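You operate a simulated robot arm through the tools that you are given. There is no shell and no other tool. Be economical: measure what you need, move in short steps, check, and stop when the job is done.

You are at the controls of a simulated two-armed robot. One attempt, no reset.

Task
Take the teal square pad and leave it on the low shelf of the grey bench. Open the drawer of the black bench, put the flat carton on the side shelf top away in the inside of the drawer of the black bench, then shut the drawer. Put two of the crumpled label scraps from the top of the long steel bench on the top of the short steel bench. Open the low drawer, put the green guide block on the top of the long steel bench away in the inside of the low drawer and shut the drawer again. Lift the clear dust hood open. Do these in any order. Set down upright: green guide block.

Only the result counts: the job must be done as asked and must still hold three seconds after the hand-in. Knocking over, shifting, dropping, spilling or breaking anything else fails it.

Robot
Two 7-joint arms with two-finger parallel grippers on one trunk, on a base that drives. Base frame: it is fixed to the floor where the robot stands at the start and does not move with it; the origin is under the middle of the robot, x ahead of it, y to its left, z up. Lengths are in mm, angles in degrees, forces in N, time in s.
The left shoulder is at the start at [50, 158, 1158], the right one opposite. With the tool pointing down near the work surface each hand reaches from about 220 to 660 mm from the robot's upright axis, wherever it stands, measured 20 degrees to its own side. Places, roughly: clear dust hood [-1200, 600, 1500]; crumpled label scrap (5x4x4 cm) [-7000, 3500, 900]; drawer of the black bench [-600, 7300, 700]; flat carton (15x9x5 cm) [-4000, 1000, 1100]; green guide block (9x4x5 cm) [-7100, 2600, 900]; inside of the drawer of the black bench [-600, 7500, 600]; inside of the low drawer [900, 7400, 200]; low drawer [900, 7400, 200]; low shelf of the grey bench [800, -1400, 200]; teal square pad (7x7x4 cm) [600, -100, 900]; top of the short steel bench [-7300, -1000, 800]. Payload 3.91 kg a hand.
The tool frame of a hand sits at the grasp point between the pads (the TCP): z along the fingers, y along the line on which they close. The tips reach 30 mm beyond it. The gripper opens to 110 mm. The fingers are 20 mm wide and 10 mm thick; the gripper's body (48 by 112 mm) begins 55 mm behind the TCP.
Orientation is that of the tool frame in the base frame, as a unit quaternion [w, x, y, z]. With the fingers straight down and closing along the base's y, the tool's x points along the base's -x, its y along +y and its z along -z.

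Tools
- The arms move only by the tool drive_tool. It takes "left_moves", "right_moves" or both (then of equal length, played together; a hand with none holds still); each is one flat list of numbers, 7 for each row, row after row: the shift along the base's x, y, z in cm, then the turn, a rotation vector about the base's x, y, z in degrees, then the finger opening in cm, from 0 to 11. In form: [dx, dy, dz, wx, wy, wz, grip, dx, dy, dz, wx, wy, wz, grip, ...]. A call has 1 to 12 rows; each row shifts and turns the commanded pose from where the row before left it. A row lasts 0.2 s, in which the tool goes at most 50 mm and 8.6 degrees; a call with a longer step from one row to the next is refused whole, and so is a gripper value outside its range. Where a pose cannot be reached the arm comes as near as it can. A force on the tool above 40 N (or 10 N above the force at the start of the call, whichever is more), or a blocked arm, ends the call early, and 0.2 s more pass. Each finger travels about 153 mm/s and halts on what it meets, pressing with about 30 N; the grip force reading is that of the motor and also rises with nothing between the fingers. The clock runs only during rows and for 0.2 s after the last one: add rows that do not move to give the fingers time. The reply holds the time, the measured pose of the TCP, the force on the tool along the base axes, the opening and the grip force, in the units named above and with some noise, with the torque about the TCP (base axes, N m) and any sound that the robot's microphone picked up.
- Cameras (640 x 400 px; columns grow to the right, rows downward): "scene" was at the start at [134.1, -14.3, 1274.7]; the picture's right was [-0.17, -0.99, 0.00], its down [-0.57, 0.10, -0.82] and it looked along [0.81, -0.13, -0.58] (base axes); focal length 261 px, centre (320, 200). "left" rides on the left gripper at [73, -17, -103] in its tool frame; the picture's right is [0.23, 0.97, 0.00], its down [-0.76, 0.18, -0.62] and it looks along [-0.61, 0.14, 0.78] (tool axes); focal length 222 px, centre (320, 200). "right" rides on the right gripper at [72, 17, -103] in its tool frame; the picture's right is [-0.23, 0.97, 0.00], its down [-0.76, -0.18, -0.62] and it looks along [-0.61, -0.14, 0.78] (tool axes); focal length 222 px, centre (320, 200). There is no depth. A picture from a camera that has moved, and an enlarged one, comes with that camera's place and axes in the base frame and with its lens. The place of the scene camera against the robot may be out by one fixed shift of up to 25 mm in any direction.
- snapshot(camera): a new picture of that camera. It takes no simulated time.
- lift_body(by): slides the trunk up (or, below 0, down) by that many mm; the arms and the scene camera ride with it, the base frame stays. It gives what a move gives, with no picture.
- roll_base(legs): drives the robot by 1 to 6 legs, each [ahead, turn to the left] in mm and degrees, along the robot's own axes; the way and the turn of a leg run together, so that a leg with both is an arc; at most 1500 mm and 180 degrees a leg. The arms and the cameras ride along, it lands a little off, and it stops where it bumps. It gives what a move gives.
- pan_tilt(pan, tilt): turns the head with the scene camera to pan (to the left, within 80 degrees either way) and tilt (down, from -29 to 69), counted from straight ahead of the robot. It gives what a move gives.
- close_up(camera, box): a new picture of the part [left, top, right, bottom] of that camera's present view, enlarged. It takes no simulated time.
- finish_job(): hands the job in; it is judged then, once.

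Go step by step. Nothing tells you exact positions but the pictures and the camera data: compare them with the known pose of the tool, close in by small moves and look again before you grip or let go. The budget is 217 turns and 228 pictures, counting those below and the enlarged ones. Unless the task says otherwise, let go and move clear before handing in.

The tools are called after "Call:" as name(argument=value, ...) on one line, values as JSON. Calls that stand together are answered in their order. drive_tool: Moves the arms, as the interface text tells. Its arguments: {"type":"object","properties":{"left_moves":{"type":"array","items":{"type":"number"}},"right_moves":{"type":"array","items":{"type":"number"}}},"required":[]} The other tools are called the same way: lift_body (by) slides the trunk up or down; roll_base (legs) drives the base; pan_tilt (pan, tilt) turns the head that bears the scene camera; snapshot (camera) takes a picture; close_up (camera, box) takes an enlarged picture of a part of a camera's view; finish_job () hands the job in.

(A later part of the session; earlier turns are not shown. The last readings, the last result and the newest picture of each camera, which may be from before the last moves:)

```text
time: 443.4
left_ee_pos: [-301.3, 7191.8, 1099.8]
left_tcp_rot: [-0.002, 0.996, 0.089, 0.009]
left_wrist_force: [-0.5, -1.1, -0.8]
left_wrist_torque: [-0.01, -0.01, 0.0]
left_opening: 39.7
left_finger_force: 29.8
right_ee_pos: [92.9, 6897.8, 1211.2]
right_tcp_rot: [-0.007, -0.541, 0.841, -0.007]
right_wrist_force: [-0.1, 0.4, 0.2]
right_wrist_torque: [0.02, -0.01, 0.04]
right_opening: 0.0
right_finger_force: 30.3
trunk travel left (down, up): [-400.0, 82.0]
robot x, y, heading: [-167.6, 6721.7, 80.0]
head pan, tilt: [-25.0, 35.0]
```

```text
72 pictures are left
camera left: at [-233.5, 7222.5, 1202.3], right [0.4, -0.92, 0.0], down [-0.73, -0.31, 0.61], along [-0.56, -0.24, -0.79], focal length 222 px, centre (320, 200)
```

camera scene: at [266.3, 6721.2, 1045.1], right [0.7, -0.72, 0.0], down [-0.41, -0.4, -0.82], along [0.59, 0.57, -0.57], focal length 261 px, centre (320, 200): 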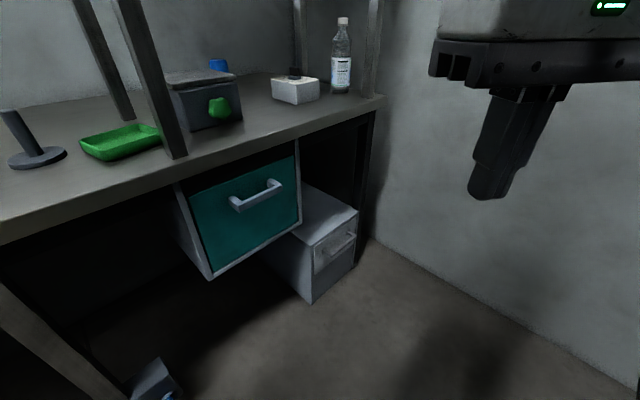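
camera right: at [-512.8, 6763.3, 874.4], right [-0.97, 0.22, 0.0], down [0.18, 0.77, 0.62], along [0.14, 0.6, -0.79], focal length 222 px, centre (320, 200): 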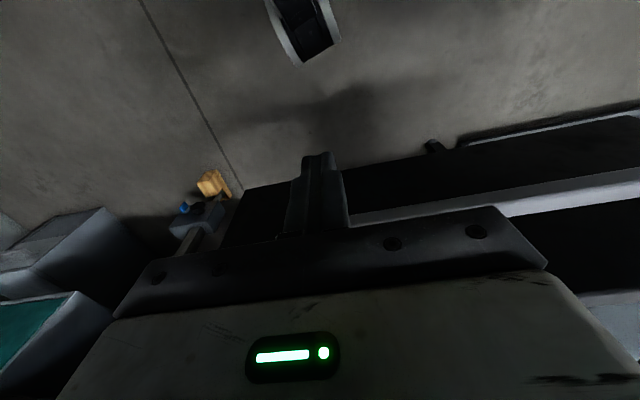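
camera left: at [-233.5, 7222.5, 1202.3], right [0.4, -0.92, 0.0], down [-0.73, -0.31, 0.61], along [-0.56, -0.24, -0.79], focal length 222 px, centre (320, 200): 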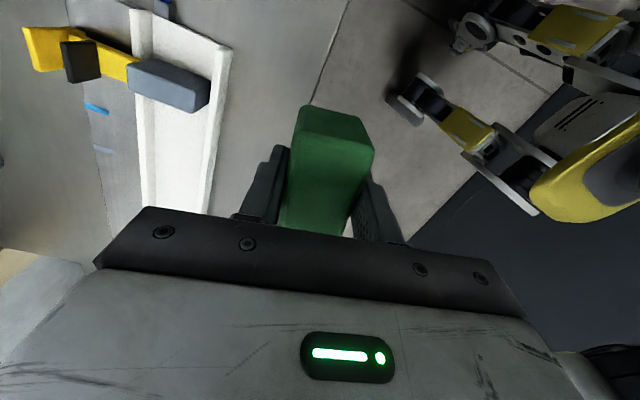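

Block held in the left hand. Retract it and drive to the low drawer, facing about 140° so the right arm can reach it sideways.

Call:
drive_tool(left_moves=[0, -4, 2, 0, 0, 0, 0, 0, -4, 2, 0, 0, 0, 0, 1, -4, 0, 0, 0, 0, 0, 1, -4, 0, 0, 0, 0, 0, 1, -3, 0, 0, 0, 0, 0])

Call:
roll_base(legs=[[0, -84.5], [990, 0], [0, 145]])

Call:
pan_tilt(pan=-55, tilt=45)

Call:
snapshot(camera="scene")

```text
time: 444.6
left_ee_pos: [-269.9, 7001.9, 1137.7]
left_tcp_rot: [-0.002, 0.996, 0.09, 0.009]
left_wrist_force: [0.5, -0.5, -1.6]
left_wrist_torque: [-0.01, -0.03, 0.01]
left_opening: 39.8
left_finger_force: 30.0
right_ee_pos: [92.2, 6898.9, 1211.8]
right_tcp_rot: [-0.007, -0.541, 0.841, -0.008]
right_wrist_force: [-0.5, 0.2, -0.3]
right_wrist_torque: [0.0, -0.02, 0.0]
right_opening: 0.1
right_finger_force: 30.1
trunk travel left (down, up): [-400.0, 82.0]
robot x, y, heading: [-164.6, 6721.2, 79.6]
head pan, tilt: [-25.0, 35.0]
```

```text
time: 455.8
left_ee_pos: [896.3, 6910.6, 1140.4]
left_tcp_rot: [-0.002, 0.967, -0.256, 0.017]
left_wrist_force: [0.0, 0.2, -1.4]
left_wrist_torque: [0.02, 0.0, -0.01]
left_opening: 39.7
left_finger_force: 30.0
right_ee_pos: [1108.6, 6594.4, 1220.3]
right_tcp_rot: [0.004, -0.21, 0.978, 0.011]
right_wrist_force: [-0.1, -0.2, -1.1]
right_wrist_torque: [0.01, 0.0, -0.03]
right_opening: 0.2
right_finger_force: 30.7
trunk travel left (down, up): [-400.0, 82.0]
robot x, y, heading: [807.1, 6632.6, 39.2]
head pan, tilt: [-25.0, 35.0]
stopped in leg 3: the robot was blocked; the commanded pose is now the measured one
```

```text
time: 456.8
left_ee_pos: [896.3, 6910.1, 1140.5]
left_tcp_rot: [-0.003, 0.967, -0.256, 0.017]
left_wrist_force: [0.1, -0.4, -1.6]
left_wrist_torque: [0.0, -0.01, 0.05]
left_opening: 39.8
left_finger_force: 29.9
right_ee_pos: [1108.9, 6593.0, 1219.6]
right_tcp_rot: [0.004, -0.21, 0.978, 0.01]
right_wrist_force: [0.0, -0.2, 0.4]
right_wrist_torque: [-0.01, -0.04, 0.02]
right_opening: 0.1
right_finger_force: 30.9
trunk travel left (down, up): [-400.0, 82.0]
robot x, y, heading: [811.0, 6632.4, 39.3]
head pan, tilt: [-55.0, 45.0]
```

```text
71 pictures are left
camera scene: at [909.0, 6631.7, 1262.1], right [-0.27, -0.96, -0.01], down [-0.67, 0.2, -0.72], along [0.69, -0.19, -0.7], focal length 261 px, centre (320, 200)
```

scene: 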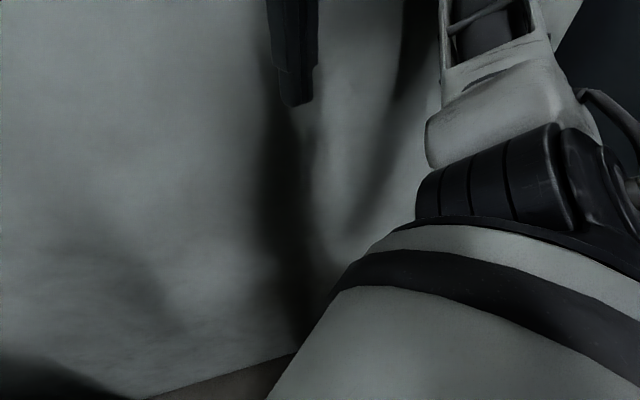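

The right elbow met the east wall. Turn back, reverse ~110 mm and then turn.

Call:
roll_base(legs=[[0, -43], [-115, 0], [0, 132]])

Call:
pan_tilt(pan=-50, tilt=50)

Call:
snapshot(camera="scene")

```text
time: 465.5
left_ee_pos: [414.4, 6744.9, 1137.6]
left_tcp_rot: [-0.006, 0.868, 0.497, 0.008]
left_wrist_force: [0.7, 0.0, -1.9]
left_wrist_torque: [0.01, -0.01, 0.01]
left_opening: 39.7
left_finger_force: 30.2
right_ee_pos: [733.9, 6955.2, 1213.2]
right_tcp_rot: [0.01, 0.837, -0.547, 0.0]
right_wrist_force: [0.9, 0.2, 0.1]
right_wrist_torque: [-0.01, 0.0, 0.0]
right_opening: 0.0
right_finger_force: 30.4
trunk travel left (down, up): [-400.0, 82.0]
robot x, y, heading: [694.1, 6643.4, 128.8]
head pan, tilt: [-55.0, 45.0]
```

```text
time: 466.1
left_ee_pos: [415.2, 6745.7, 1137.7]
left_tcp_rot: [-0.006, 0.867, 0.498, 0.009]
left_wrist_force: [-0.9, -0.3, -0.9]
left_wrist_torque: [-0.02, -0.02, -0.02]
left_opening: 39.6
left_finger_force: 30.6
right_ee_pos: [732.3, 6955.5, 1214.2]
right_tcp_rot: [0.01, 0.837, -0.547, 0.0]
right_wrist_force: [0.4, 0.0, 0.3]
right_wrist_torque: [-0.03, -0.01, 0.01]
right_opening: 0.2
right_finger_force: 30.1
trunk travel left (down, up): [-400.0, 82.0]
robot x, y, heading: [692.6, 6638.7, 128.7]
head pan, tilt: [-50.0, 50.0]
```

```text
70 pictures are left
camera scene: at [692.2, 6748.5, 1253.3], right [0.98, -0.2, 0.0], down [-0.15, -0.75, -0.64], along [0.13, 0.63, -0.77], focal length 261 px, centre (320, 200)
```

scene: 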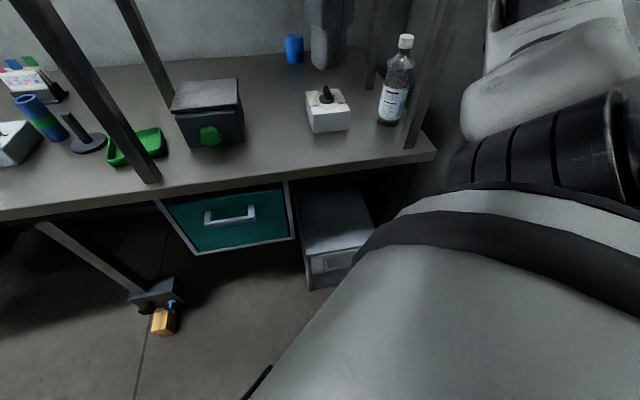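

Lower the trunk fully, then bring the right hand outward and down in front of the low drawer.

Call:
lift_body(by=-395)

Call:
drive_tool(right_moves=[2.7, 3, 0, 0, 0, -8, 0, 2.7, 3, 0, 0, 0, -8, 0, 2.7, 3, 0, 0, 0, -8, 0, 1, 1, -4, 0, 0, 0, 0, 1, 1, -4, 0, 0, 0, 0, 1, 1, -4, 0, 0, 0, 0, 0, 0, -4, 0, 0, 0, 0, 0, 0, -4, 0, 0, 0, 0, 0, 0, -4, 0, 0, 0, 0, 0, 0, -4, 0, 0, 0, 0, 0, 0, -4, 0, 0, 0, 0])

Call:
snapshot(camera="right")

Call:
snapshot(camera="scene")

```text
time: 469.9
left_ee_pos: [414.2, 6746.1, 741.7]
left_tcp_rot: [-0.006, 0.867, 0.498, 0.008]
left_wrist_force: [-0.6, -0.1, -1.2]
left_wrist_torque: [0.01, -0.02, -0.01]
left_opening: 39.7
left_finger_force: 29.9
right_ee_pos: [733.0, 6954.9, 818.9]
right_tcp_rot: [0.01, 0.837, -0.547, 0.0]
right_wrist_force: [-0.4, -0.4, 0.0]
right_wrist_torque: [-0.01, 0.0, -0.02]
right_opening: 0.2
right_finger_force: 30.5
trunk travel left (down, up): [-5.0, 477.0]
robot x, y, heading: [693.9, 6645.3, 128.6]
head pan, tilt: [-50.0, 50.0]
```

```text
time: 472.3
left_ee_pos: [414.9, 6745.7, 741.9]
left_tcp_rot: [-0.006, 0.868, 0.497, 0.008]
left_wrist_force: [-0.2, 0.0, -1.5]
left_wrist_torque: [-0.03, 0.0, 0.02]
left_opening: 39.7
left_finger_force: 30.0
right_ee_pos: [811.7, 7074.5, 486.7]
right_tcp_rot: [-0.01, -0.705, 0.709, 0.004]
right_wrist_force: [0.6, -0.3, -0.8]
right_wrist_torque: [0.01, 0.01, 0.02]
right_opening: 0.0
right_finger_force: 29.9
right hand out of reach, approached as far as the arm can: row 2, 3
trunk travel left (down, up): [-5.0, 477.0]
robot x, y, heading: [694.5, 6638.5, 128.7]
head pan, tilt: [-50.0, 50.0]
```

```text
69 pictures are left
camera right: at [797.0, 7003.5, 591.9], right [-0.97, 0.23, 0.02], down [0.19, 0.77, 0.61], along [0.13, 0.6, -0.79], focal length 222 px, centre (320, 200)
```

right: 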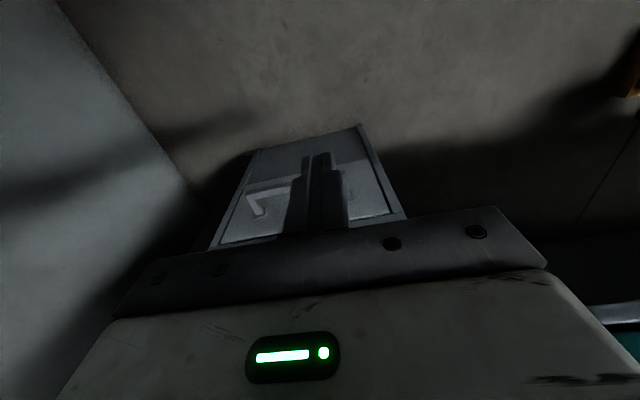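

```text
68 pictures are left
camera scene: at [692.2, 6748.4, 858.4], right [0.98, -0.2, 0.0], down [-0.15, -0.75, -0.64], along [0.13, 0.63, -0.77], focal length 261 px, centre (320, 200)
```

scene: 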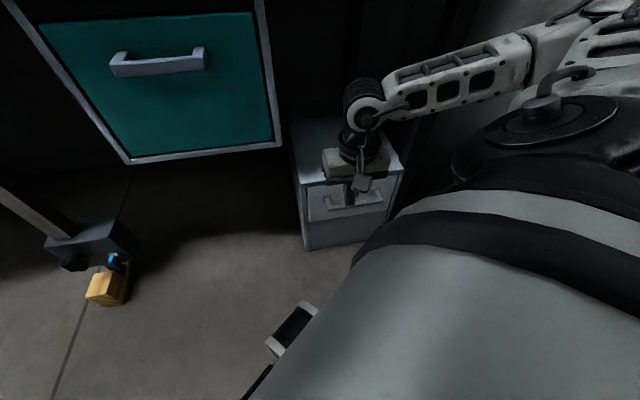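

The box spans x≈735–1040. I'll tilt the hand 35° forward and lower it a bit, then triangulate the handle with the hand camera.

Call:
drive_tool(right_moves=[0, -1, 0, 8, 0, 0, 0, 0, -1, 0, 8, 0, 0, 0, 0, -1, 0, 8, 0, 0, 0, 0, 0, -2, 8, 0, 0, 0, 1, 0, -3, 3, 0, 0, 0, 1, 0, -3, 0, 0, 0, 0])

Call:
snapshot(camera="right")

```text
time: 473.7
left_ee_pos: [414.4, 6745.4, 743.8]
left_tcp_rot: [-0.005, 0.868, 0.497, 0.008]
left_wrist_force: [0.4, -1.0, -0.4]
left_wrist_torque: [-0.03, -0.01, -0.02]
left_opening: 39.9
left_finger_force: 29.4
right_ee_pos: [805.8, 7118.0, 430.5]
right_tcp_rot: [0.2, -0.676, 0.677, 0.211]
right_wrist_force: [-0.2, -0.6, 1.6]
right_wrist_torque: [-0.01, 0.02, 0.03]
right_opening: 0.2
right_finger_force: 30.4
right hand out of reach, approached as far as the arm can: row 2, 3, 5, 6
trunk travel left (down, up): [-5.0, 477.0]
robot x, y, heading: [698.5, 6641.7, 128.7]
head pan, tilt: [-50.0, 50.0]
```

```text
67 pictures are left
camera right: at [789.1, 7000.6, 476.7], right [-0.97, 0.19, 0.14], down [0.19, 0.29, 0.94], along [0.13, 0.94, -0.31], focal length 222 px, centre (320, 200)
```

right: 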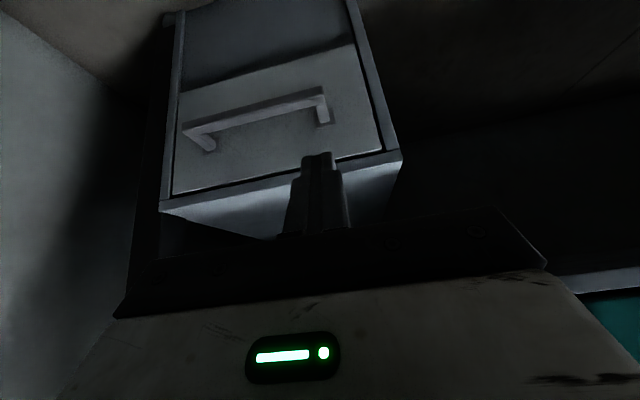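

Bar: x 796–948, y≈7177, z≈310; drawer front ≈ y 7218. Reduce tilt to ~20° and go to the pre-insert point above-behind the bar.

Call:
drive_tool(right_moves=[1.5, 1.7, -1.6, -5, 0, 0, 0, 1.5, 1.7, -1.6, -5, 0, 0, 0, 1.4, 1.8, -1.6, -4, 0, 0, 0, 0, 0, 0, 0, 0, 0, 0])

Call:
snapshot(camera="right")

```text
time: 474.7
left_ee_pos: [413.3, 6745.8, 742.7]
left_tcp_rot: [-0.005, 0.867, 0.497, 0.008]
left_wrist_force: [-0.4, -0.1, -1.7]
left_wrist_torque: [0.03, 0.02, 0.0]
left_opening: 39.5
left_finger_force: 29.3
right_ee_pos: [847.3, 7172.4, 383.7]
right_tcp_rot: [0.117, -0.695, 0.697, 0.132]
right_wrist_force: [0.4, -0.6, -0.5]
right_wrist_torque: [0.0, -0.01, -0.01]
right_opening: 0.0
right_finger_force: 29.6
trunk travel left (down, up): [-5.0, 477.0]
robot x, y, heading: [692.5, 6639.0, 128.5]
head pan, tilt: [-50.0, 50.0]
```

```text
66 pictures are left
camera right: at [832.0, 7067.8, 456.8], right [-0.97, 0.21, 0.1], down [0.19, 0.5, 0.85], along [0.13, 0.84, -0.53], focal length 222 px, centre (320, 200)
```

right: 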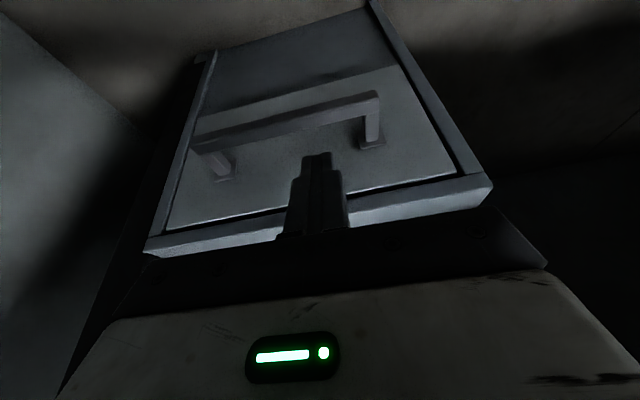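

Insert behind the bar and then pull.

Call:
drive_tool(right_moves=[0, 0.5, -1.3, 0, 0, 0, 0, 0, 0.5, -1.3, 0, 0, 0, 0, 0, 0.5, -1.3, 0, 0, 0, 0, 0, 0.5, -1.3, 0, 0, 0, 0, 0, 0.4, -1.2, 0, 0, 0, 0, 0, 0, 0, 0, 0, 0, 0])

Call:
snapshot(camera="right")

```text
time: 476.1
left_ee_pos: [414.1, 6746.7, 743.2]
left_tcp_rot: [-0.005, 0.868, 0.497, 0.008]
left_wrist_force: [-0.7, 0.3, -1.7]
left_wrist_torque: [0.01, 0.0, -0.05]
left_opening: 39.7
left_finger_force: 29.8
right_ee_pos: [847.7, 7194.7, 318.3]
right_tcp_rot: [0.118, -0.695, 0.697, 0.131]
right_wrist_force: [-0.6, 0.2, 0.3]
right_wrist_torque: [-0.04, 0.03, -0.01]
right_opening: 0.1
right_finger_force: 30.0
trunk travel left (down, up): [-5.0, 477.0]
robot x, y, heading: [696.1, 6645.8, 128.6]
head pan, tilt: [-50.0, 50.0]
```

```text
65 pictures are left
camera right: at [832.3, 7091.2, 390.9], right [-0.97, 0.21, 0.1], down [0.19, 0.5, 0.84], along [0.13, 0.84, -0.53], focal length 222 px, centre (320, 200)
```

right: 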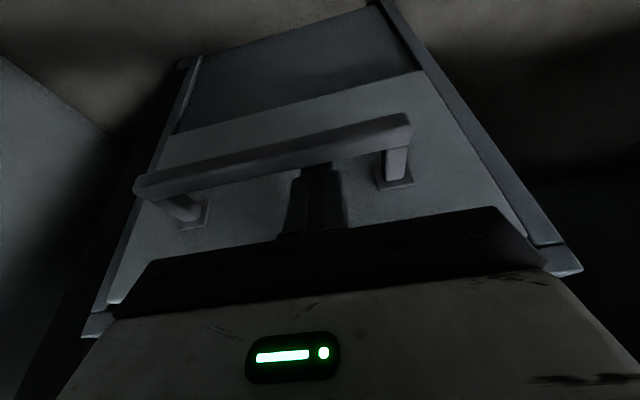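

Hooked with no contact force. Pull the drawer in small steps.

Call:
drive_tool(right_moves=[0, -0.6, 0, 0, 0, 0, 0, 0, -0.6, 0, 0, 0, 0, 0, 0, -0.8, 0, 0, 0, 0, 0, 0, -0.8, 0, 0, 0, 0, 0, 0, -1, 0, 0, 0, 0, 0, 0, -1, 0, 0, 0, 0, 0, 0, -1, 0, 0, 0, 0, 0, 0, -1, 0, 0, 0, 0, 0, 0, -1, 0, 0, 0, 0, 0, 0, -1, 0, 0, 0, 0, 0, 0, -1, 0, 0, 0, 0, 0, 0, -1, 0, 0, 0, 0, 0])

Call:
snapshot(camera="scene")

```text
time: 478.7
left_ee_pos: [414.3, 6745.8, 742.4]
left_tcp_rot: [-0.006, 0.868, 0.497, 0.007]
left_wrist_force: [0.0, -0.2, -1.8]
left_wrist_torque: [0.01, 0.01, 0.0]
left_opening: 39.2
left_finger_force: 29.8
right_ee_pos: [847.9, 7087.6, 318.6]
right_tcp_rot: [0.118, -0.695, 0.697, 0.131]
right_wrist_force: [-0.2, 0.5, 0.6]
right_wrist_torque: [-0.01, -0.01, 0.03]
right_opening: 0.0
right_finger_force: 29.6
trunk travel left (down, up): [-5.0, 477.0]
robot x, y, heading: [692.7, 6644.6, 128.8]
head pan, tilt: [-50.0, 50.0]
```

```text
64 pictures are left
camera scene: at [692.2, 6748.5, 858.3], right [0.98, -0.2, 0.0], down [-0.15, -0.75, -0.64], along [0.13, 0.63, -0.77], focal length 261 px, centre (320, 200)
```

scene: 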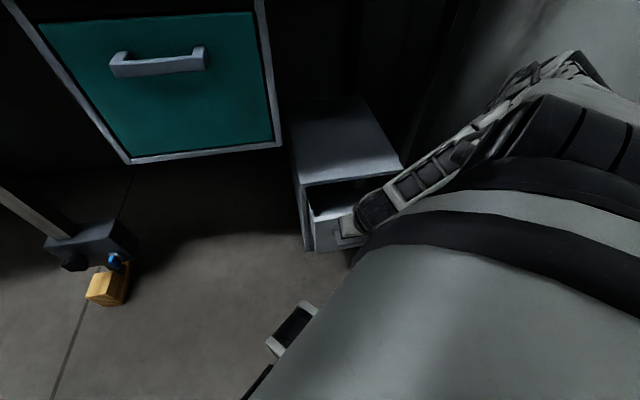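

Opening well. Continue pulling.

Call:
drive_tool(right_moves=[0, -1, 0, 0, 0, 0, 0, 0, -1, 0, 0, 0, 0, 0, 0, -1, 0, 0, 0, 0, 0, 0, -1, 0, 0, 0, 0, 0, 0, -1, 0, 0, 0, 0, 0, 0, -1, 0, 0, 0, 0, 0, 0, -1, 0, 0, 0, 0, 0, 0, -1, 0, 0, 0, 0, 0, 0, -1, 0, 0, 0, 0, 0, 0, -1, 0, 0, 0, 0, 0, 0, -1, 0, 0, 0, 0, 0, 0, -1, 0, 0, 0, 0, 0])

Call:
snapshot(camera="scene")

Call:
snapshot(camera="right")

```text
time: 481.3
left_ee_pos: [414.8, 6745.4, 742.1]
left_tcp_rot: [-0.006, 0.868, 0.497, 0.008]
left_wrist_force: [0.5, -0.7, -1.4]
left_wrist_torque: [0.0, -0.02, -0.01]
left_opening: 39.5
left_finger_force: 30.4
right_ee_pos: [836.8, 7072.6, 315.4]
right_tcp_rot: [-0.11, 0.701, -0.692, -0.136]
right_wrist_force: [-0.5, -0.7, 0.2]
right_wrist_torque: [0.0, 0.03, 0.01]
right_opening: 0.0
right_finger_force: 30.0
right hand out of reach, approached as far as the arm can: row 1, 2, 3, 4, 5, 6, 7, 8, 9, 10, 11, 12
trunk travel left (down, up): [-5.0, 477.0]
robot x, y, heading: [692.7, 6642.8, 128.5]
head pan, tilt: [-50.0, 50.0]
```

```text
63 pictures are left
camera scene: at [692.2, 6748.5, 858.3], right [0.98, -0.2, 0.0], down [-0.15, -0.75, -0.64], along [0.13, 0.63, -0.77], focal length 261 px, centre (320, 200)
```

scene: 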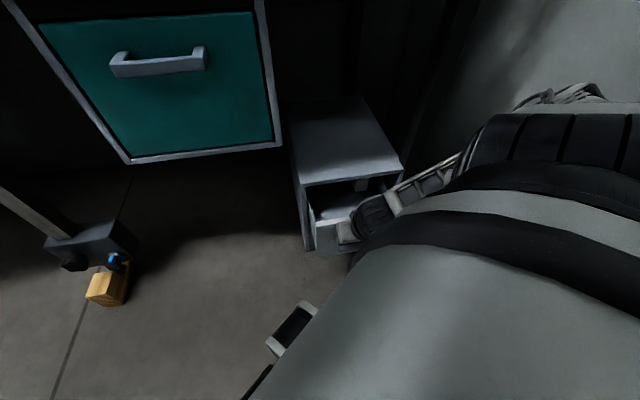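

```text
62 pictures are left
camera right: at [823.8, 6969.8, 390.3], right [-0.97, 0.2, 0.11], down [0.2, 0.51, 0.84], along [0.11, 0.84, -0.53], focal length 222 px, centre (320, 200)
```

right: 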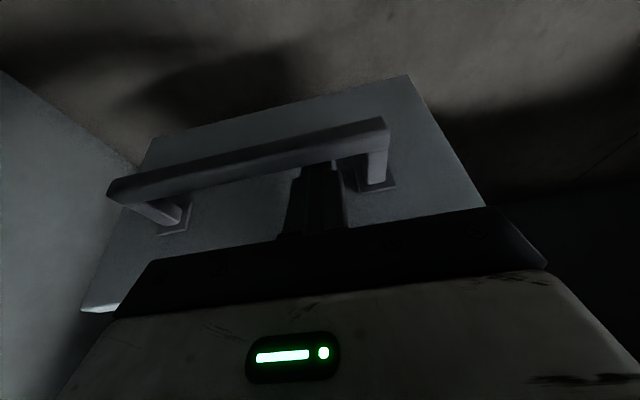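

Arm range used up (≈115 mm open). Slide the hook to the bar's left part and reverse the base to open it further.

Call:
drive_tool(right_moves=[-1, 0.3, 0, 0, 0, 0, 0, -1, 0, 0, 0, 0, 0, 0])

Call:
roll_base(legs=[[-160, 0]])

Call:
pan_tilt(pan=-35, tilt=55)

Call:
snapshot(camera="scene")

```text
time: 481.9
left_ee_pos: [414.7, 6745.5, 743.2]
left_tcp_rot: [-0.006, 0.868, 0.497, 0.008]
left_wrist_force: [0.3, -0.5, -0.4]
left_wrist_torque: [0.0, -0.01, 0.03]
left_opening: 39.5
left_finger_force: 29.8
right_ee_pos: [818.1, 7076.8, 316.2]
right_tcp_rot: [0.12, -0.695, 0.697, 0.13]
right_wrist_force: [2.9, -1.1, 1.5]
right_wrist_torque: [0.04, -0.04, 0.01]
right_opening: 0.0
right_finger_force: 30.3
trunk travel left (down, up): [-5.0, 477.0]
robot x, y, heading: [695.7, 6638.8, 128.9]
head pan, tilt: [-50.0, 50.0]
```

```text
time: 483.3
left_ee_pos: [514.2, 6621.6, 742.2]
left_tcp_rot: [-0.005, 0.868, 0.497, 0.007]
left_wrist_force: [0.1, 0.3, -1.2]
left_wrist_torque: [-0.02, -0.03, 0.02]
left_opening: 39.7
left_finger_force: 29.8
right_ee_pos: [915.8, 6953.2, 315.4]
right_tcp_rot: [0.119, -0.695, 0.697, 0.131]
right_wrist_force: [-0.1, 0.4, 0.2]
right_wrist_torque: [0.02, 0.0, 0.0]
right_opening: 0.0
right_finger_force: 30.1
trunk travel left (down, up): [-5.0, 477.0]
robot x, y, heading: [791.2, 6520.8, 128.5]
head pan, tilt: [-50.0, 50.0]
```

```text
time: 484.1
left_ee_pos: [514.2, 6622.2, 742.0]
left_tcp_rot: [-0.005, 0.868, 0.497, 0.008]
left_wrist_force: [-0.8, -0.8, -1.6]
left_wrist_torque: [-0.03, -0.02, 0.03]
left_opening: 39.4
left_finger_force: 30.4
right_ee_pos: [914.9, 6953.1, 316.7]
right_tcp_rot: [0.119, -0.695, 0.697, 0.132]
right_wrist_force: [0.9, -1.1, -0.2]
right_wrist_torque: [0.0, -0.01, -0.01]
right_opening: 0.0
right_finger_force: 30.3
trunk travel left (down, up): [-5.0, 477.0]
robot x, y, heading: [792.5, 6519.5, 128.7]
head pan, tilt: [-35.0, 55.0]
```

```text
61 pictures are left
camera scene: at [771.3, 6621.5, 851.8], right [1.0, 0.06, 0.0], down [0.05, -0.82, -0.57], along [-0.04, 0.57, -0.82], focal length 261 px, centre (320, 200)
```

scene: 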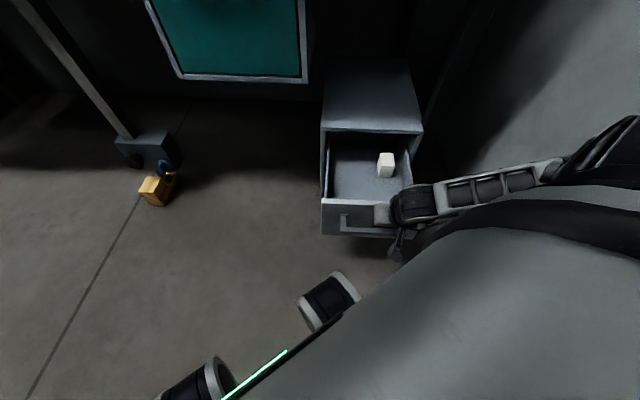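

The drawer is open ~240 mm with room at the front-left. Unhook the right hand, raise and tuck it, then turn so the left arm (with the block) faces the drawer.

Call:
drive_tool(right_moves=[0, 1, 0, 0, 0, 0, 0, 0, -0.5, 1.5, 0, 0, 0, 0, 0, -0.7, 2, 0, 0, 0, 0, 0, -1, 3, 0, 0, 0, 0, 0, -1, 4, 0, 0, 0, 0, -1, -1, 4, -7, 0, 0, 0, -1, -1, 4, -7, 0, 0, 0, -2, -1, 4, -6, 0, 0, 0, -2, 0, 4, 0, 0, 0, 0, -2, 0, 4, 0, 0, 0, 0, -2, 0, 4, 0, 0, 0, 0, -2, 0, 4, 0, 0, 0, 0])

Call:
roll_base(legs=[[0, -99]])

Call:
pan_tilt(pan=50, tilt=50)

Call:
snapshot(camera="scene")

```text
time: 486.7
left_ee_pos: [514.6, 6622.6, 741.7]
left_tcp_rot: [-0.006, 0.868, 0.497, 0.008]
left_wrist_force: [-0.1, -0.6, -0.9]
left_wrist_torque: [0.0, 0.01, 0.04]
left_opening: 39.5
left_finger_force: 29.8
right_ee_pos: [794.2, 6906.9, 697.7]
right_tcp_rot: [-0.004, -0.705, 0.709, 0.007]
right_wrist_force: [-0.4, 0.0, 0.0]
right_wrist_torque: [-0.07, 0.01, 0.01]
right_opening: 0.0
right_finger_force: 29.6
right hand out of reach, approached as far as the arm can: row 7
trunk travel left (down, up): [-5.0, 477.0]
robot x, y, heading: [796.7, 6516.1, 128.9]
head pan, tilt: [-35.0, 55.0]
```

```text
time: 489.0
left_ee_pos: [611.5, 6762.9, 741.2]
left_tcp_rot: [-0.001, 0.974, 0.226, 0.012]
left_wrist_force: [0.0, 0.6, -1.6]
left_wrist_torque: [0.03, -0.05, -0.02]
left_opening: 39.4
left_finger_force: 30.4
right_ee_pos: [971.2, 6841.0, 700.0]
right_tcp_rot: [-0.003, -0.524, 0.852, 0.008]
right_wrist_force: [0.2, -0.4, -0.4]
right_wrist_torque: [-0.01, 0.0, -0.02]
right_opening: 0.0
right_finger_force: 30.2
trunk travel left (down, up): [-5.0, 477.0]
robot x, y, heading: [785.1, 6517.9, 95.7]
head pan, tilt: [-35.0, 55.0]
stopped in leg 1: the robot was blocked; the commanded pose is now the measured one
```

```text
time: 490.6
left_ee_pos: [611.9, 6761.6, 741.3]
left_tcp_rot: [-0.002, 0.974, 0.226, 0.012]
left_wrist_force: [0.0, -0.7, -1.4]
left_wrist_torque: [0.0, 0.01, 0.0]
left_opening: 39.7
left_finger_force: 29.8
right_ee_pos: [971.6, 6840.4, 698.8]
right_tcp_rot: [-0.004, -0.523, 0.852, 0.008]
right_wrist_force: [0.4, 0.2, -0.4]
right_wrist_torque: [0.0, -0.02, 0.02]
right_opening: 0.0
right_finger_force: 30.0
trunk travel left (down, up): [-5.0, 477.0]
robot x, y, heading: [790.7, 6522.6, 96.0]
head pan, tilt: [50.0, 50.0]
```

```text
60 pictures are left
camera scene: at [723.3, 6603.2, 857.8], right [0.56, 0.83, 0.01], down [0.64, -0.43, -0.64], along [-0.52, 0.36, -0.77], focal length 261 px, centre (320, 200)
```

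scene: 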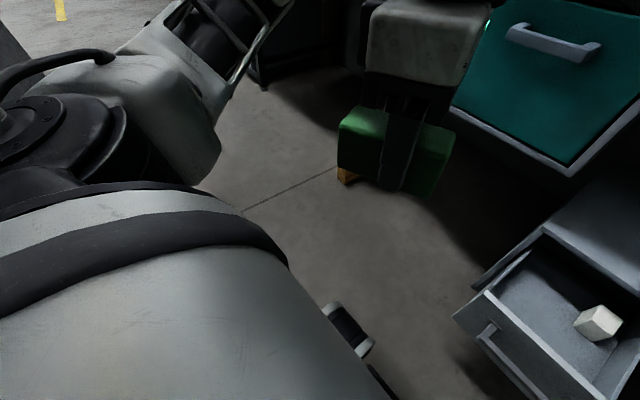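

The elbow touches the east wall again. I'll relocate to about [540, 6600] facing east, so the left arm reaches the drawer sideways.

Call:
roll_base(legs=[[0, 67], [260, 0], [0, -162]])

Call:
pan_tilt(pan=55, tilt=45)

Call:
snapshot(camera="scene")

```text
time: 502.0
left_ee_pos: [787.1, 6755.8, 741.7]
left_tcp_rot: [0.005, 0.837, -0.547, 0.007]
left_wrist_force: [-0.1, -0.3, -1.3]
left_wrist_torque: [0.0, -0.01, 0.0]
left_opening: 39.5
left_finger_force: 29.7
right_ee_pos: [851.9, 6392.1, 696.6]
right_tcp_rot: [0.001, 0.256, 0.967, 0.013]
right_wrist_force: [-0.1, 0.5, -0.2]
right_wrist_torque: [-0.03, 0.05, 0.0]
right_opening: 0.0
right_finger_force: 29.5
trunk travel left (down, up): [-5.0, 477.0]
robot x, y, heading: [536.7, 6592.7, 3.6]
head pan, tilt: [50.0, 50.0]
```

```text
time: 502.6
left_ee_pos: [786.9, 6755.3, 741.6]
left_tcp_rot: [0.005, 0.837, -0.547, 0.008]
left_wrist_force: [0.2, 0.8, -1.0]
left_wrist_torque: [0.01, -0.03, -0.03]
left_opening: 39.6
left_finger_force: 29.8
right_ee_pos: [850.5, 6391.2, 696.4]
right_tcp_rot: [0.001, 0.257, 0.966, 0.012]
right_wrist_force: [-0.1, -0.7, 0.2]
right_wrist_torque: [-0.01, 0.02, 0.01]
right_opening: 0.0
right_finger_force: 29.9
trunk travel left (down, up): [-5.0, 477.0]
robot x, y, heading: [536.6, 6591.7, 3.2]
head pan, tilt: [55.0, 45.0]
```

```text
59 pictures are left
camera scene: at [627.7, 6664.4, 865.2], right [0.85, -0.53, 0.0], down [-0.37, -0.6, -0.71], along [0.37, 0.6, -0.71], focal length 261 px, centre (320, 200)
```

scene: 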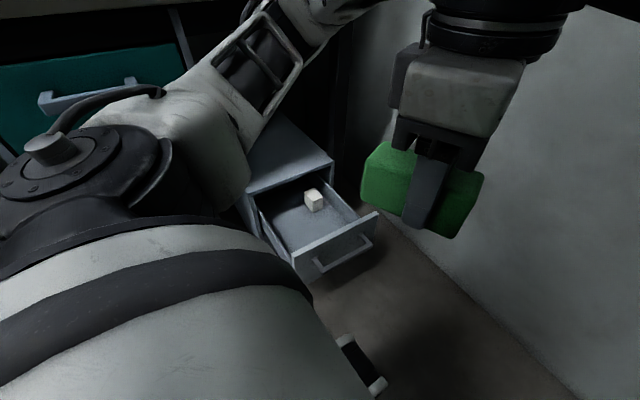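

Move the left hand outward over the drawer at [868, 7080], then down partway.

Call:
drive_tool(left_moves=[1.1, 4.5, 0, 0, 0, 0, 0, 1.1, 4.5, 0, 0, 0, 0, 0, 1.1, 4.5, 0, 0, 0, 0, 0, 1.1, 4.5, 0, 0, 0, 0, 0, 1.1, 4.5, 0, 0, 0, 0, 0, 1.2, 4.5, -1, 0, 0, 0, 0, 1.4, 4.5, -1, 0, 0, 0, 0, 0, 1, -4, 0, 0, 0, 0, 0, 0, -4.5, 0, 0, 0, 0, 0, 0, -4.5, 0, 0, 0, 0, 0, 0, -4.5, 0, 0, 0, 0, 0, 0, -4.5, 0, 0, 0, 0])

Call:
snapshot(camera="left")

```text
time: 505.2
left_ee_pos: [869.0, 7079.6, 501.7]
left_tcp_rot: [0.004, 0.837, -0.547, 0.007]
left_wrist_force: [-0.2, 0.2, -1.8]
left_wrist_torque: [-0.06, -0.02, 0.02]
left_opening: 39.9
left_finger_force: 29.9
right_ee_pos: [850.8, 6391.2, 696.7]
right_tcp_rot: [0.001, 0.257, 0.966, 0.012]
right_wrist_force: [0.5, -0.9, 0.1]
right_wrist_torque: [0.0, -0.01, -0.03]
right_opening: 0.1
right_finger_force: 29.5
trunk travel left (down, up): [-5.0, 477.0]
robot x, y, heading: [538.8, 6594.6, 3.4]
head pan, tilt: [55.0, 45.0]
```

```text
58 pictures are left
camera left: at [914.0, 7022.4, 605.4], right [-0.8, -0.6, 0.0], down [-0.47, 0.64, 0.61], along [-0.37, 0.49, -0.79], focal length 222 px, centre (320, 200)
```

left: 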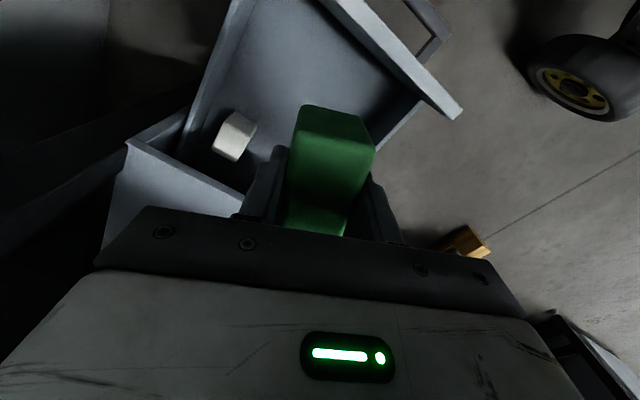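

The landing point is clear of the walls and the white item. Continue down, slowly at the end.

Call:
drive_tool(left_moves=[0, 0, -4.5, 0, 0, 0, 0, 0, 0, -4.5, 0, 0, 0, 0, 0, 0, -4.5, 0, 0, 0, 0, 0, 0, -3, 0, 0, 0, 0, 0, 0, -2, 0, 0, 0, 0, 0, 0, -1.5, 0, 0, 0, 0, 0, 0, -1, 0, 0, 0, 0, 0, 0, -0.8, 0, 0, 0, 0, 0, 0, -0.7, 0, 0, 0, 0, 0, 0, -0.7, 0, 0, 0, 0, 0, 0, -0.7, 0, 0, 0, 0])

Call:
snapshot(camera="left")

```text
time: 507.6
left_ee_pos: [866.9, 7081.4, 263.9]
left_tcp_rot: [0.004, 0.837, -0.547, 0.008]
left_wrist_force: [0.3, -0.2, -1.1]
left_wrist_torque: [0.02, -0.01, 0.05]
left_opening: 39.4
left_finger_force: 30.3
right_ee_pos: [850.1, 6391.4, 696.5]
right_tcp_rot: [0.001, 0.257, 0.966, 0.012]
right_wrist_force: [0.5, -0.3, -0.1]
right_wrist_torque: [0.01, -0.04, 0.03]
right_opening: 0.0
right_finger_force: 29.9
trunk travel left (down, up): [-5.0, 477.0]
robot x, y, heading: [535.4, 6594.8, 3.3]
head pan, tilt: [55.0, 45.0]
```

```text
57 pictures are left
camera left: at [912.9, 7023.5, 366.5], right [-0.8, -0.6, 0.0], down [-0.47, 0.64, 0.61], along [-0.37, 0.49, -0.79], focal length 222 px, centre (320, 200)
```

left: 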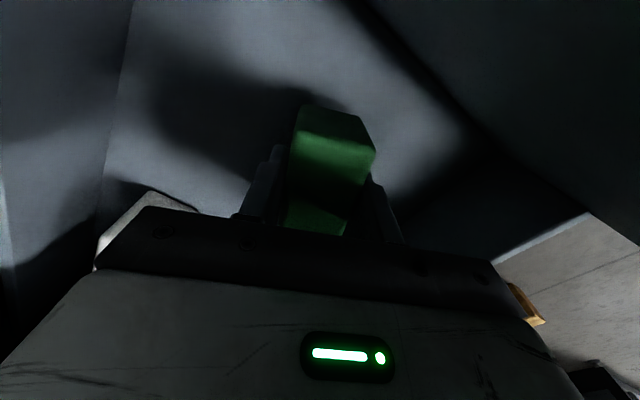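

Call:
drive_tool(left_moves=[0, 0, -0.7, 0, 0, 0, 0, 0, 0, -0.7, 0, 0, 0, 0, 0, 0, -0.7, 0, 0, 0, 0, 0, 0, -0.6, 0, 0, 0, 0, 0, 0, -0.6, 0, 0, 0, 0, 0, 0, -0.6, 0, 0, 0, 0, 0, 0, -0.6, 0, 0, 0, 0, 0, 0, -0.6, 0, 0, 0, 0, 0, 0, -0.6, 0, 0, 0, 0, 0, 0, -0.6, 0, 0, 0, 0])

```text
time: 508.7
left_ee_pos: [869.0, 7085.7, 243.1]
left_tcp_rot: [0.002, 0.839, -0.544, 0.009]
left_wrist_force: [-6.0, 0.8, 23.1]
left_wrist_torque: [-0.64, 0.42, -0.08]
left_opening: 39.6
left_finger_force: 29.9
right_ee_pos: [850.1, 6391.0, 697.0]
right_tcp_rot: [0.002, 0.256, 0.967, 0.013]
right_wrist_force: [-0.7, -0.2, 0.2]
right_wrist_torque: [-0.03, 0.01, -0.01]
right_opening: 0.0
right_finger_force: 29.9
trunk travel left (down, up): [-5.0, 477.0]
robot x, y, heading: [537.2, 6595.3, 2.9]
head pan, tilt: [55.0, 45.0]
stopped in row 5 (left hand): the force on the tool passed its limit at 45 N (the readings are from after the stop); the commanded pose is now the measured one
```

The block touches the drawer floor. Release upright and rise.

Call:
drive_tool(left_moves=[0, 0, 0.3, 0, 0, 0, 3, 0, 0, 0, 0, 0, 0, 5, 0, 0, 0, 0, 0, 0, 6, 0, 0, 1, 0, 0, 0, 6, 0, 0, 3, 0, 0, 0, 6, 0, 0, 4, 0, 0, 0, 6, 0, 0, 4, 0, 0, 0, 6, 0, 0, 4, 0, 0, 0, 6])

Call:
snapshot(camera="left")

```text
time: 510.5
left_ee_pos: [870.1, 7083.2, 402.0]
left_tcp_rot: [0.003, 0.839, -0.545, 0.009]
left_wrist_force: [-0.3, 0.8, -0.1]
left_wrist_torque: [-0.04, 0.06, 0.02]
left_opening: 60.1
left_finger_force: 0.1
right_ee_pos: [850.7, 6392.7, 696.5]
right_tcp_rot: [0.001, 0.255, 0.967, 0.013]
right_wrist_force: [-0.3, 0.3, 0.0]
right_wrist_torque: [-0.02, -0.02, -0.05]
right_opening: 0.0
right_finger_force: 30.3
trunk travel left (down, up): [-5.0, 477.0]
robot x, y, heading: [537.8, 6595.7, 3.3]
head pan, tilt: [55.0, 45.0]
```

```text
56 pictures are left
camera left: at [915.1, 7027.1, 505.1], right [-0.8, -0.6, 0.0], down [-0.48, 0.63, 0.61], along [-0.37, 0.48, -0.79], focal length 222 px, centre (320, 200)
```

left: 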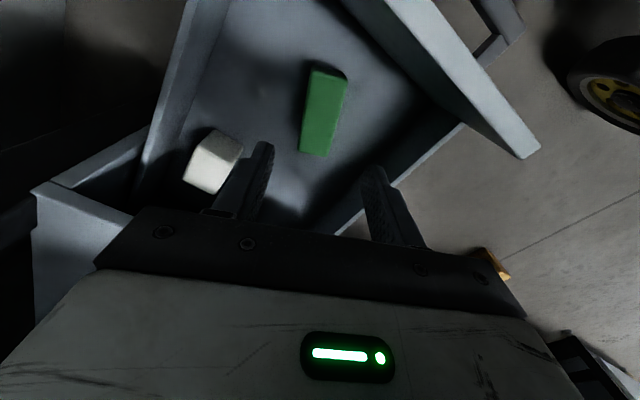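

The block stands upright in the drawer. Close the fingers, go over the front panel and push it shut high on the panel (tips ~z 340, above the bar).

Call:
drive_tool(left_moves=[0, 0, 4, 0, 0, 0, 3, 0, -4, 0, 0, 0, 0, 0, 0, -4, 0, 0, 0, 0, 0, 0, -4, 0, 0, 0, 0, 0, 0, -3.5, 0, 0, 0, 0, 0, 0, 0, -3, 0, 0, 0, 0, 0, 0, -3, 0, 0, 0, 0, 0, 0, -1.2, 0, 0, 0, 0])

Call:
snapshot(camera="left")

Call:
snapshot(camera="scene")

```text
time: 512.3
left_ee_pos: [868.8, 6928.5, 371.1]
left_tcp_rot: [0.003, 0.838, -0.545, 0.009]
left_wrist_force: [-0.2, 0.3, 0.0]
left_wrist_torque: [-0.03, 0.0, -0.02]
left_opening: 0.3
left_finger_force: 29.7
right_ee_pos: [849.9, 6391.6, 698.3]
right_tcp_rot: [0.002, 0.256, 0.967, 0.012]
right_wrist_force: [-0.4, 0.2, -0.2]
right_wrist_torque: [0.0, -0.02, 0.01]
right_opening: 0.0
right_finger_force: 29.5
trunk travel left (down, up): [-5.0, 477.0]
robot x, y, heading: [537.5, 6593.6, 3.3]
head pan, tilt: [55.0, 45.0]
```

```text
55 pictures are left
camera left: at [914.2, 6871.8, 474.2], right [-0.8, -0.6, 0.0], down [-0.48, 0.63, 0.61], along [-0.37, 0.49, -0.79], focal length 222 px, centre (320, 200)
```

left: 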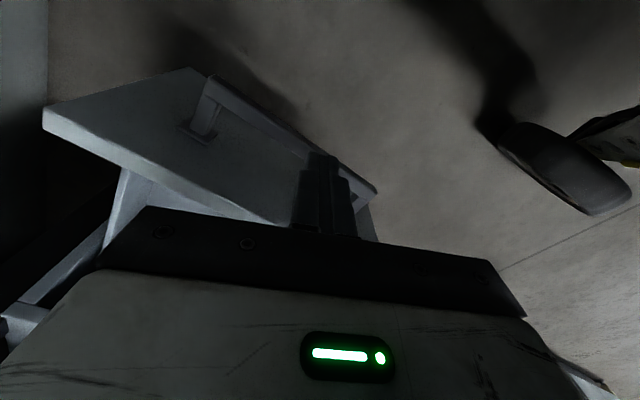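

```text
54 pictures are left
camera scene: at [627.4, 6664.5, 865.3], right [0.85, -0.53, 0.0], down [-0.37, -0.6, -0.71], along [0.37, 0.6, -0.71], focal length 261 px, centre (320, 200)
```

scene: 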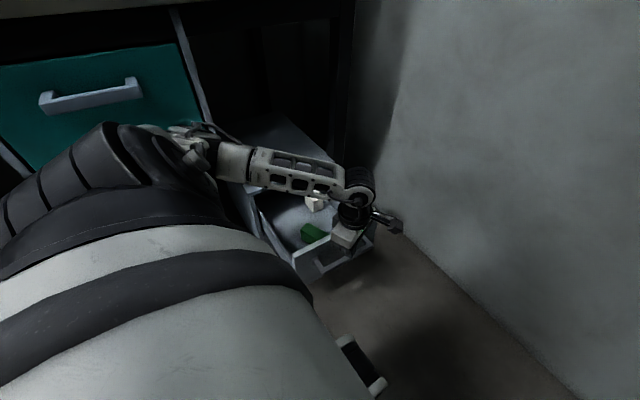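

In front of the panel. Push it shut.

Call:
drive_tool(left_moves=[0, 2, 0, 0, 0, 0, 0, 0, 1.5, 0, 0, 0, 0, 0, 0, 1.5, 0, 0, 0, 0, 0, 0, 1.5, 0, 0, 0, 0, 0, 0, 1.5, 0, 0, 0, 0, 0, 0, 1.5, 0, 0, 0, 0, 0, 0, 1.5, 0, 0, 0, 0, 0, 0, 1.5, 0, 0, 0, 0, 0, 0, 1.5, 0, 0, 0, 0, 0, 0, 1.5, 0, 0, 0, 0, 0, 0, 1.5, 0, 0, 0, 0, 0, 0, 1.5, 0, 0, 0, 0, 0])

Call:
drive_tool(left_moves=[0, 1.5, 0, 0, 0, 0, 0, 0, 1.5, 0, 0, 0, 0, 0, 0, 1.5, 0, 0, 0, 0, 0, 0, 1.5, 0, 0, 0, 0, 0, 0, 1.2, 0, 0, 0, 0, 0, 0, 1, 0, 0, 0, 0, 0, 0, 0.8, 0, 0, 0, 0, 0, 0, 0.8, 0, 0, 0, 0, 0, 0, 0.6, 0, 0, 0, 0, 0, 0, 0.6, 0, 0, 0, 0, 0, 0, 0.6, 0, 0, 0, 0, 0, 0, 0.6, 0, 0, 0, 0, 0])

Call:
snapshot(camera="scene")

```text
time: 514.9
left_ee_pos: [869.9, 7113.5, 371.7]
left_tcp_rot: [0.002, 0.839, -0.545, 0.008]
left_wrist_force: [-0.4, -0.7, 0.1]
left_wrist_torque: [-0.02, 0.02, 0.0]
left_opening: 0.2
left_finger_force: 29.6
right_ee_pos: [850.5, 6392.2, 696.1]
right_tcp_rot: [0.0, 0.257, 0.966, 0.012]
right_wrist_force: [0.2, 0.0, -0.5]
right_wrist_torque: [-0.01, 0.01, 0.0]
right_opening: 0.0
right_finger_force: 29.9
trunk travel left (down, up): [-5.0, 477.0]
robot x, y, heading: [537.2, 6595.6, 3.5]
head pan, tilt: [55.0, 45.0]
```

```text
time: 517.0
left_ee_pos: [870.8, 7211.1, 369.4]
left_tcp_rot: [0.013, 0.836, -0.548, 0.012]
left_wrist_force: [0.5, -2.7, -0.5]
left_wrist_torque: [0.03, -0.01, -0.02]
left_opening: 0.0
left_finger_force: 30.2
right_ee_pos: [849.6, 6391.6, 696.8]
right_tcp_rot: [0.001, 0.254, 0.967, 0.012]
right_wrist_force: [0.7, 0.6, -0.1]
right_wrist_torque: [0.04, 0.0, -0.02]
right_opening: 0.2
right_finger_force: 29.4
trunk travel left (down, up): [-5.0, 477.0]
robot x, y, heading: [540.0, 6593.4, 3.0]
head pan, tilt: [55.0, 45.0]
stopped in row 10 (left hand): the force on the tool passed its limit at 48 N (the readings are from after the stop); the commanded pose is now the measured one
```

```text
53 pictures are left
camera scene: at [627.3, 6663.9, 865.1], right [0.85, -0.53, 0.0], down [-0.37, -0.6, -0.71], along [0.37, 0.6, -0.71], focal length 261 px, centre (320, 200)
```

scene: 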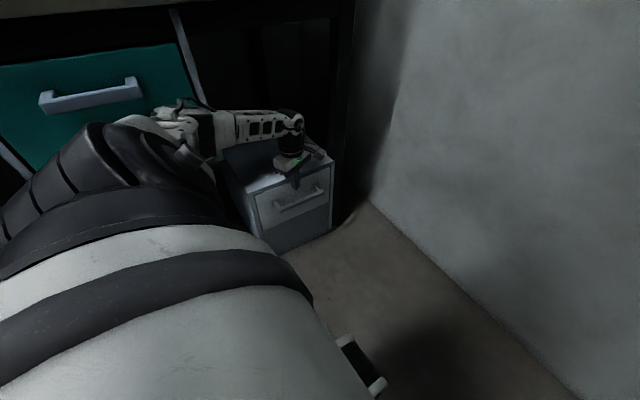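

The low drawer is shut. Retract the left hand, verify, and raise the trunk.

Call:
drive_tool(left_moves=[0, -4, 1, 0, 0, 0, 0, 0, -4, 2, 0, 0, 0, 0, 0, -2, 4, 0, 0, 0, 0, 0, 0, 4.5, 0, 0, 0, 0, 0, 0, 4.5, 0, 0, 0, 0, 0, 0, 4.5, 0, 0, 0, 0, 0, 0, 4.5, 0, 0, 0, 0, 0, 0, 4.5, 0, 0, 0, 0, -1, -4.5, 2, 0, 0, 0, 3, -1, -4.5, 0, 0, 0, 0, 6, -1, -4.5, 0, 0, 0, 0, 8, -1, -4.5, 0, 0, 0, 0, 8])

Call:
close_up(camera="scene", box=[200, 120, 360, 270])

Call:
lift_body(by=420)

```text
refused: row 9 steps farther than a row can; nothing moved
```

```text
2.67 times, centred on (280, 195) of scene
camera zoom: at [627.3, 6663.9, 865.1], right [0.85, -0.53, 0.0], down [-0.37, -0.6, -0.71], along [0.37, 0.6, -0.71], focal length 696 px, centre (427, 213)
```

zoom: 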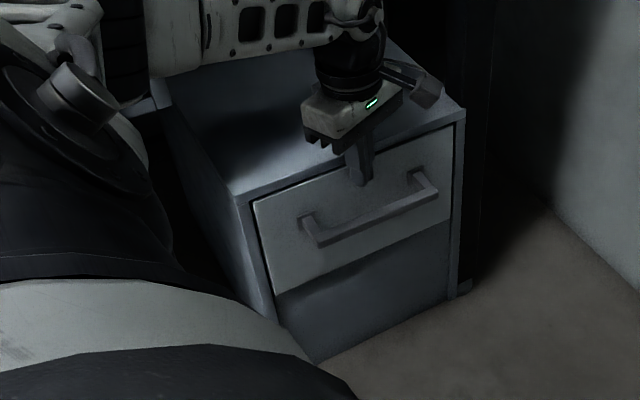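

```text
refused: 420 is not a number from -400 to 400
```

The drawer looks flush. Retry the retraction with legal steps.

Call:
drive_tool(left_moves=[0, -4, 1, 0, 0, 0, 0, 0, -4, 2, 0, 0, 0, 0, 0, -2, 4, 0, 0, 0, 0, 0, 0, 4.5, 0, 0, 0, 0, 0, 0, 4.5, 0, 0, 0, 0, 0, 0, 4.5, 0, 0, 0, 0, 0, 0, 4.5, 0, 0, 0, 0, 0, 0, 4.5, 0, 0, 0, 0, -1, -4, 1, 0, 0, 0, 3, -1, -4.5, 0, 0, 0, 0, 6, -1, -4.5, 0, 0, 0, 0, 8, -1, -4.5, 0, 0, 0, 0, 8])

```text
time: 519.6
left_ee_pos: [831.7, 6936.2, 678.3]
left_tcp_rot: [0.013, 0.837, -0.547, 0.011]
left_wrist_force: [0.1, 0.6, 0.0]
left_wrist_torque: [-0.01, -0.04, 0.0]
left_opening: 79.9
left_finger_force: 0.1
right_ee_pos: [849.5, 6391.3, 696.5]
right_tcp_rot: [0.001, 0.256, 0.967, 0.013]
right_wrist_force: [0.0, -0.7, 0.0]
right_wrist_torque: [0.0, 0.04, -0.01]
right_opening: 0.0
right_finger_force: 29.3
trunk travel left (down, up): [-5.0, 477.0]
robot x, y, heading: [537.0, 6594.4, 2.9]
head pan, tilt: [55.0, 45.0]
```

Raise the trunk, tuck the left hand, and reverse west out of the corridor.

Call:
lift_body(by=400)

Call:
drive_tool(left_moves=[-1, -4, 0, 0, 0, 0, 8, -1, -4, 0, 0, 0, 0, 8, -1, -4, 0, 0, 0, 0, 8, 0, -2, 0, 0, 0, 0, 8])

Call:
roll_base(legs=[[0, -2.5], [-1400, 0], [-1400, 0], [-500, 0], [0, -147]])

Call:
pan_tilt(pan=0, tilt=15)

Call:
snapshot(camera="scene")

```text
time: 523.4
left_ee_pos: [832.4, 6936.7, 1078.1]
left_tcp_rot: [0.013, 0.836, -0.548, 0.012]
left_wrist_force: [-0.2, 0.8, -0.8]
left_wrist_torque: [0.0, 0.01, -0.05]
left_opening: 79.9
left_finger_force: 0.0
right_ee_pos: [848.7, 6390.3, 1096.3]
right_tcp_rot: [0.001, 0.255, 0.967, 0.012]
right_wrist_force: [-0.2, 0.6, -0.1]
right_wrist_torque: [0.01, 0.01, -0.02]
right_opening: 0.1
right_finger_force: 30.5
trunk travel left (down, up): [-405.0, 77.0]
robot x, y, heading: [536.8, 6592.8, 3.3]
head pan, tilt: [55.0, 45.0]
```

```text
time: 524.4
left_ee_pos: [802.7, 6796.9, 1077.8]
left_tcp_rot: [0.012, 0.837, -0.548, 0.011]
left_wrist_force: [-0.1, 0.2, -0.5]
left_wrist_torque: [0.01, 0.01, 0.0]
left_opening: 79.8
left_finger_force: 0.0
right_ee_pos: [850.5, 6391.1, 1096.1]
right_tcp_rot: [0.001, 0.255, 0.967, 0.013]
right_wrist_force: [-1.0, -0.9, -0.1]
right_wrist_torque: [0.03, 0.01, 0.03]
right_opening: 0.0
right_finger_force: 29.9
trunk travel left (down, up): [-405.0, 77.0]
robot x, y, heading: [539.7, 6590.1, 3.4]
head pan, tilt: [55.0, 45.0]
```

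```text
time: 547.1
left_ee_pos: [-2905.8, 6207.7, 1076.9]
left_tcp_rot: [-0.014, 0.305, 0.952, 0.009]
left_wrist_force: [0.4, 0.1, -0.1]
left_wrist_torque: [0.01, -0.06, 0.03]
left_opening: 80.0
left_finger_force: 0.1
right_ee_pos: [-3155.5, 6531.7, 1096.9]
right_tcp_rot: [0.012, 1.0, 0.01, 0.002]
right_wrist_force: [0.6, -0.6, -0.7]
right_wrist_torque: [0.03, 0.0, -0.03]
right_opening: 0.0
right_finger_force: 29.7
trunk travel left (down, up): [-405.0, 77.0]
robot x, y, heading: [-2783.2, 6520.1, -146.0]
head pan, tilt: [55.0, 45.0]
```

```text
time: 548.3
left_ee_pos: [-2903.2, 6208.9, 1076.2]
left_tcp_rot: [-0.014, 0.305, 0.952, 0.009]
left_wrist_force: [0.9, -0.3, -0.2]
left_wrist_torque: [0.03, 0.0, -0.02]
left_opening: 79.9
left_finger_force: 0.0
right_ee_pos: [-3155.0, 6531.3, 1097.6]
right_tcp_rot: [0.013, 1.0, 0.012, 0.002]
right_wrist_force: [0.3, 0.4, -0.1]
right_wrist_torque: [0.02, -0.02, -0.01]
right_opening: 0.0
right_finger_force: 30.0
trunk travel left (down, up): [-405.0, 77.0]
robot x, y, heading: [-2784.9, 6518.7, -145.8]
head pan, tilt: [0.0, 15.0]
```

```text
51 pictures are left
camera scene: at [-2886.6, 6445.2, 1312.0], right [-0.56, 0.83, 0.0], down [0.21, 0.15, -0.97], along [-0.8, -0.54, -0.26], focal length 261 px, centre (320, 200)
```

scene: 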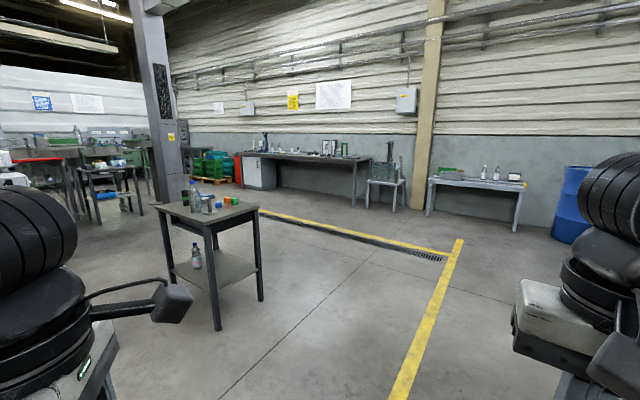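

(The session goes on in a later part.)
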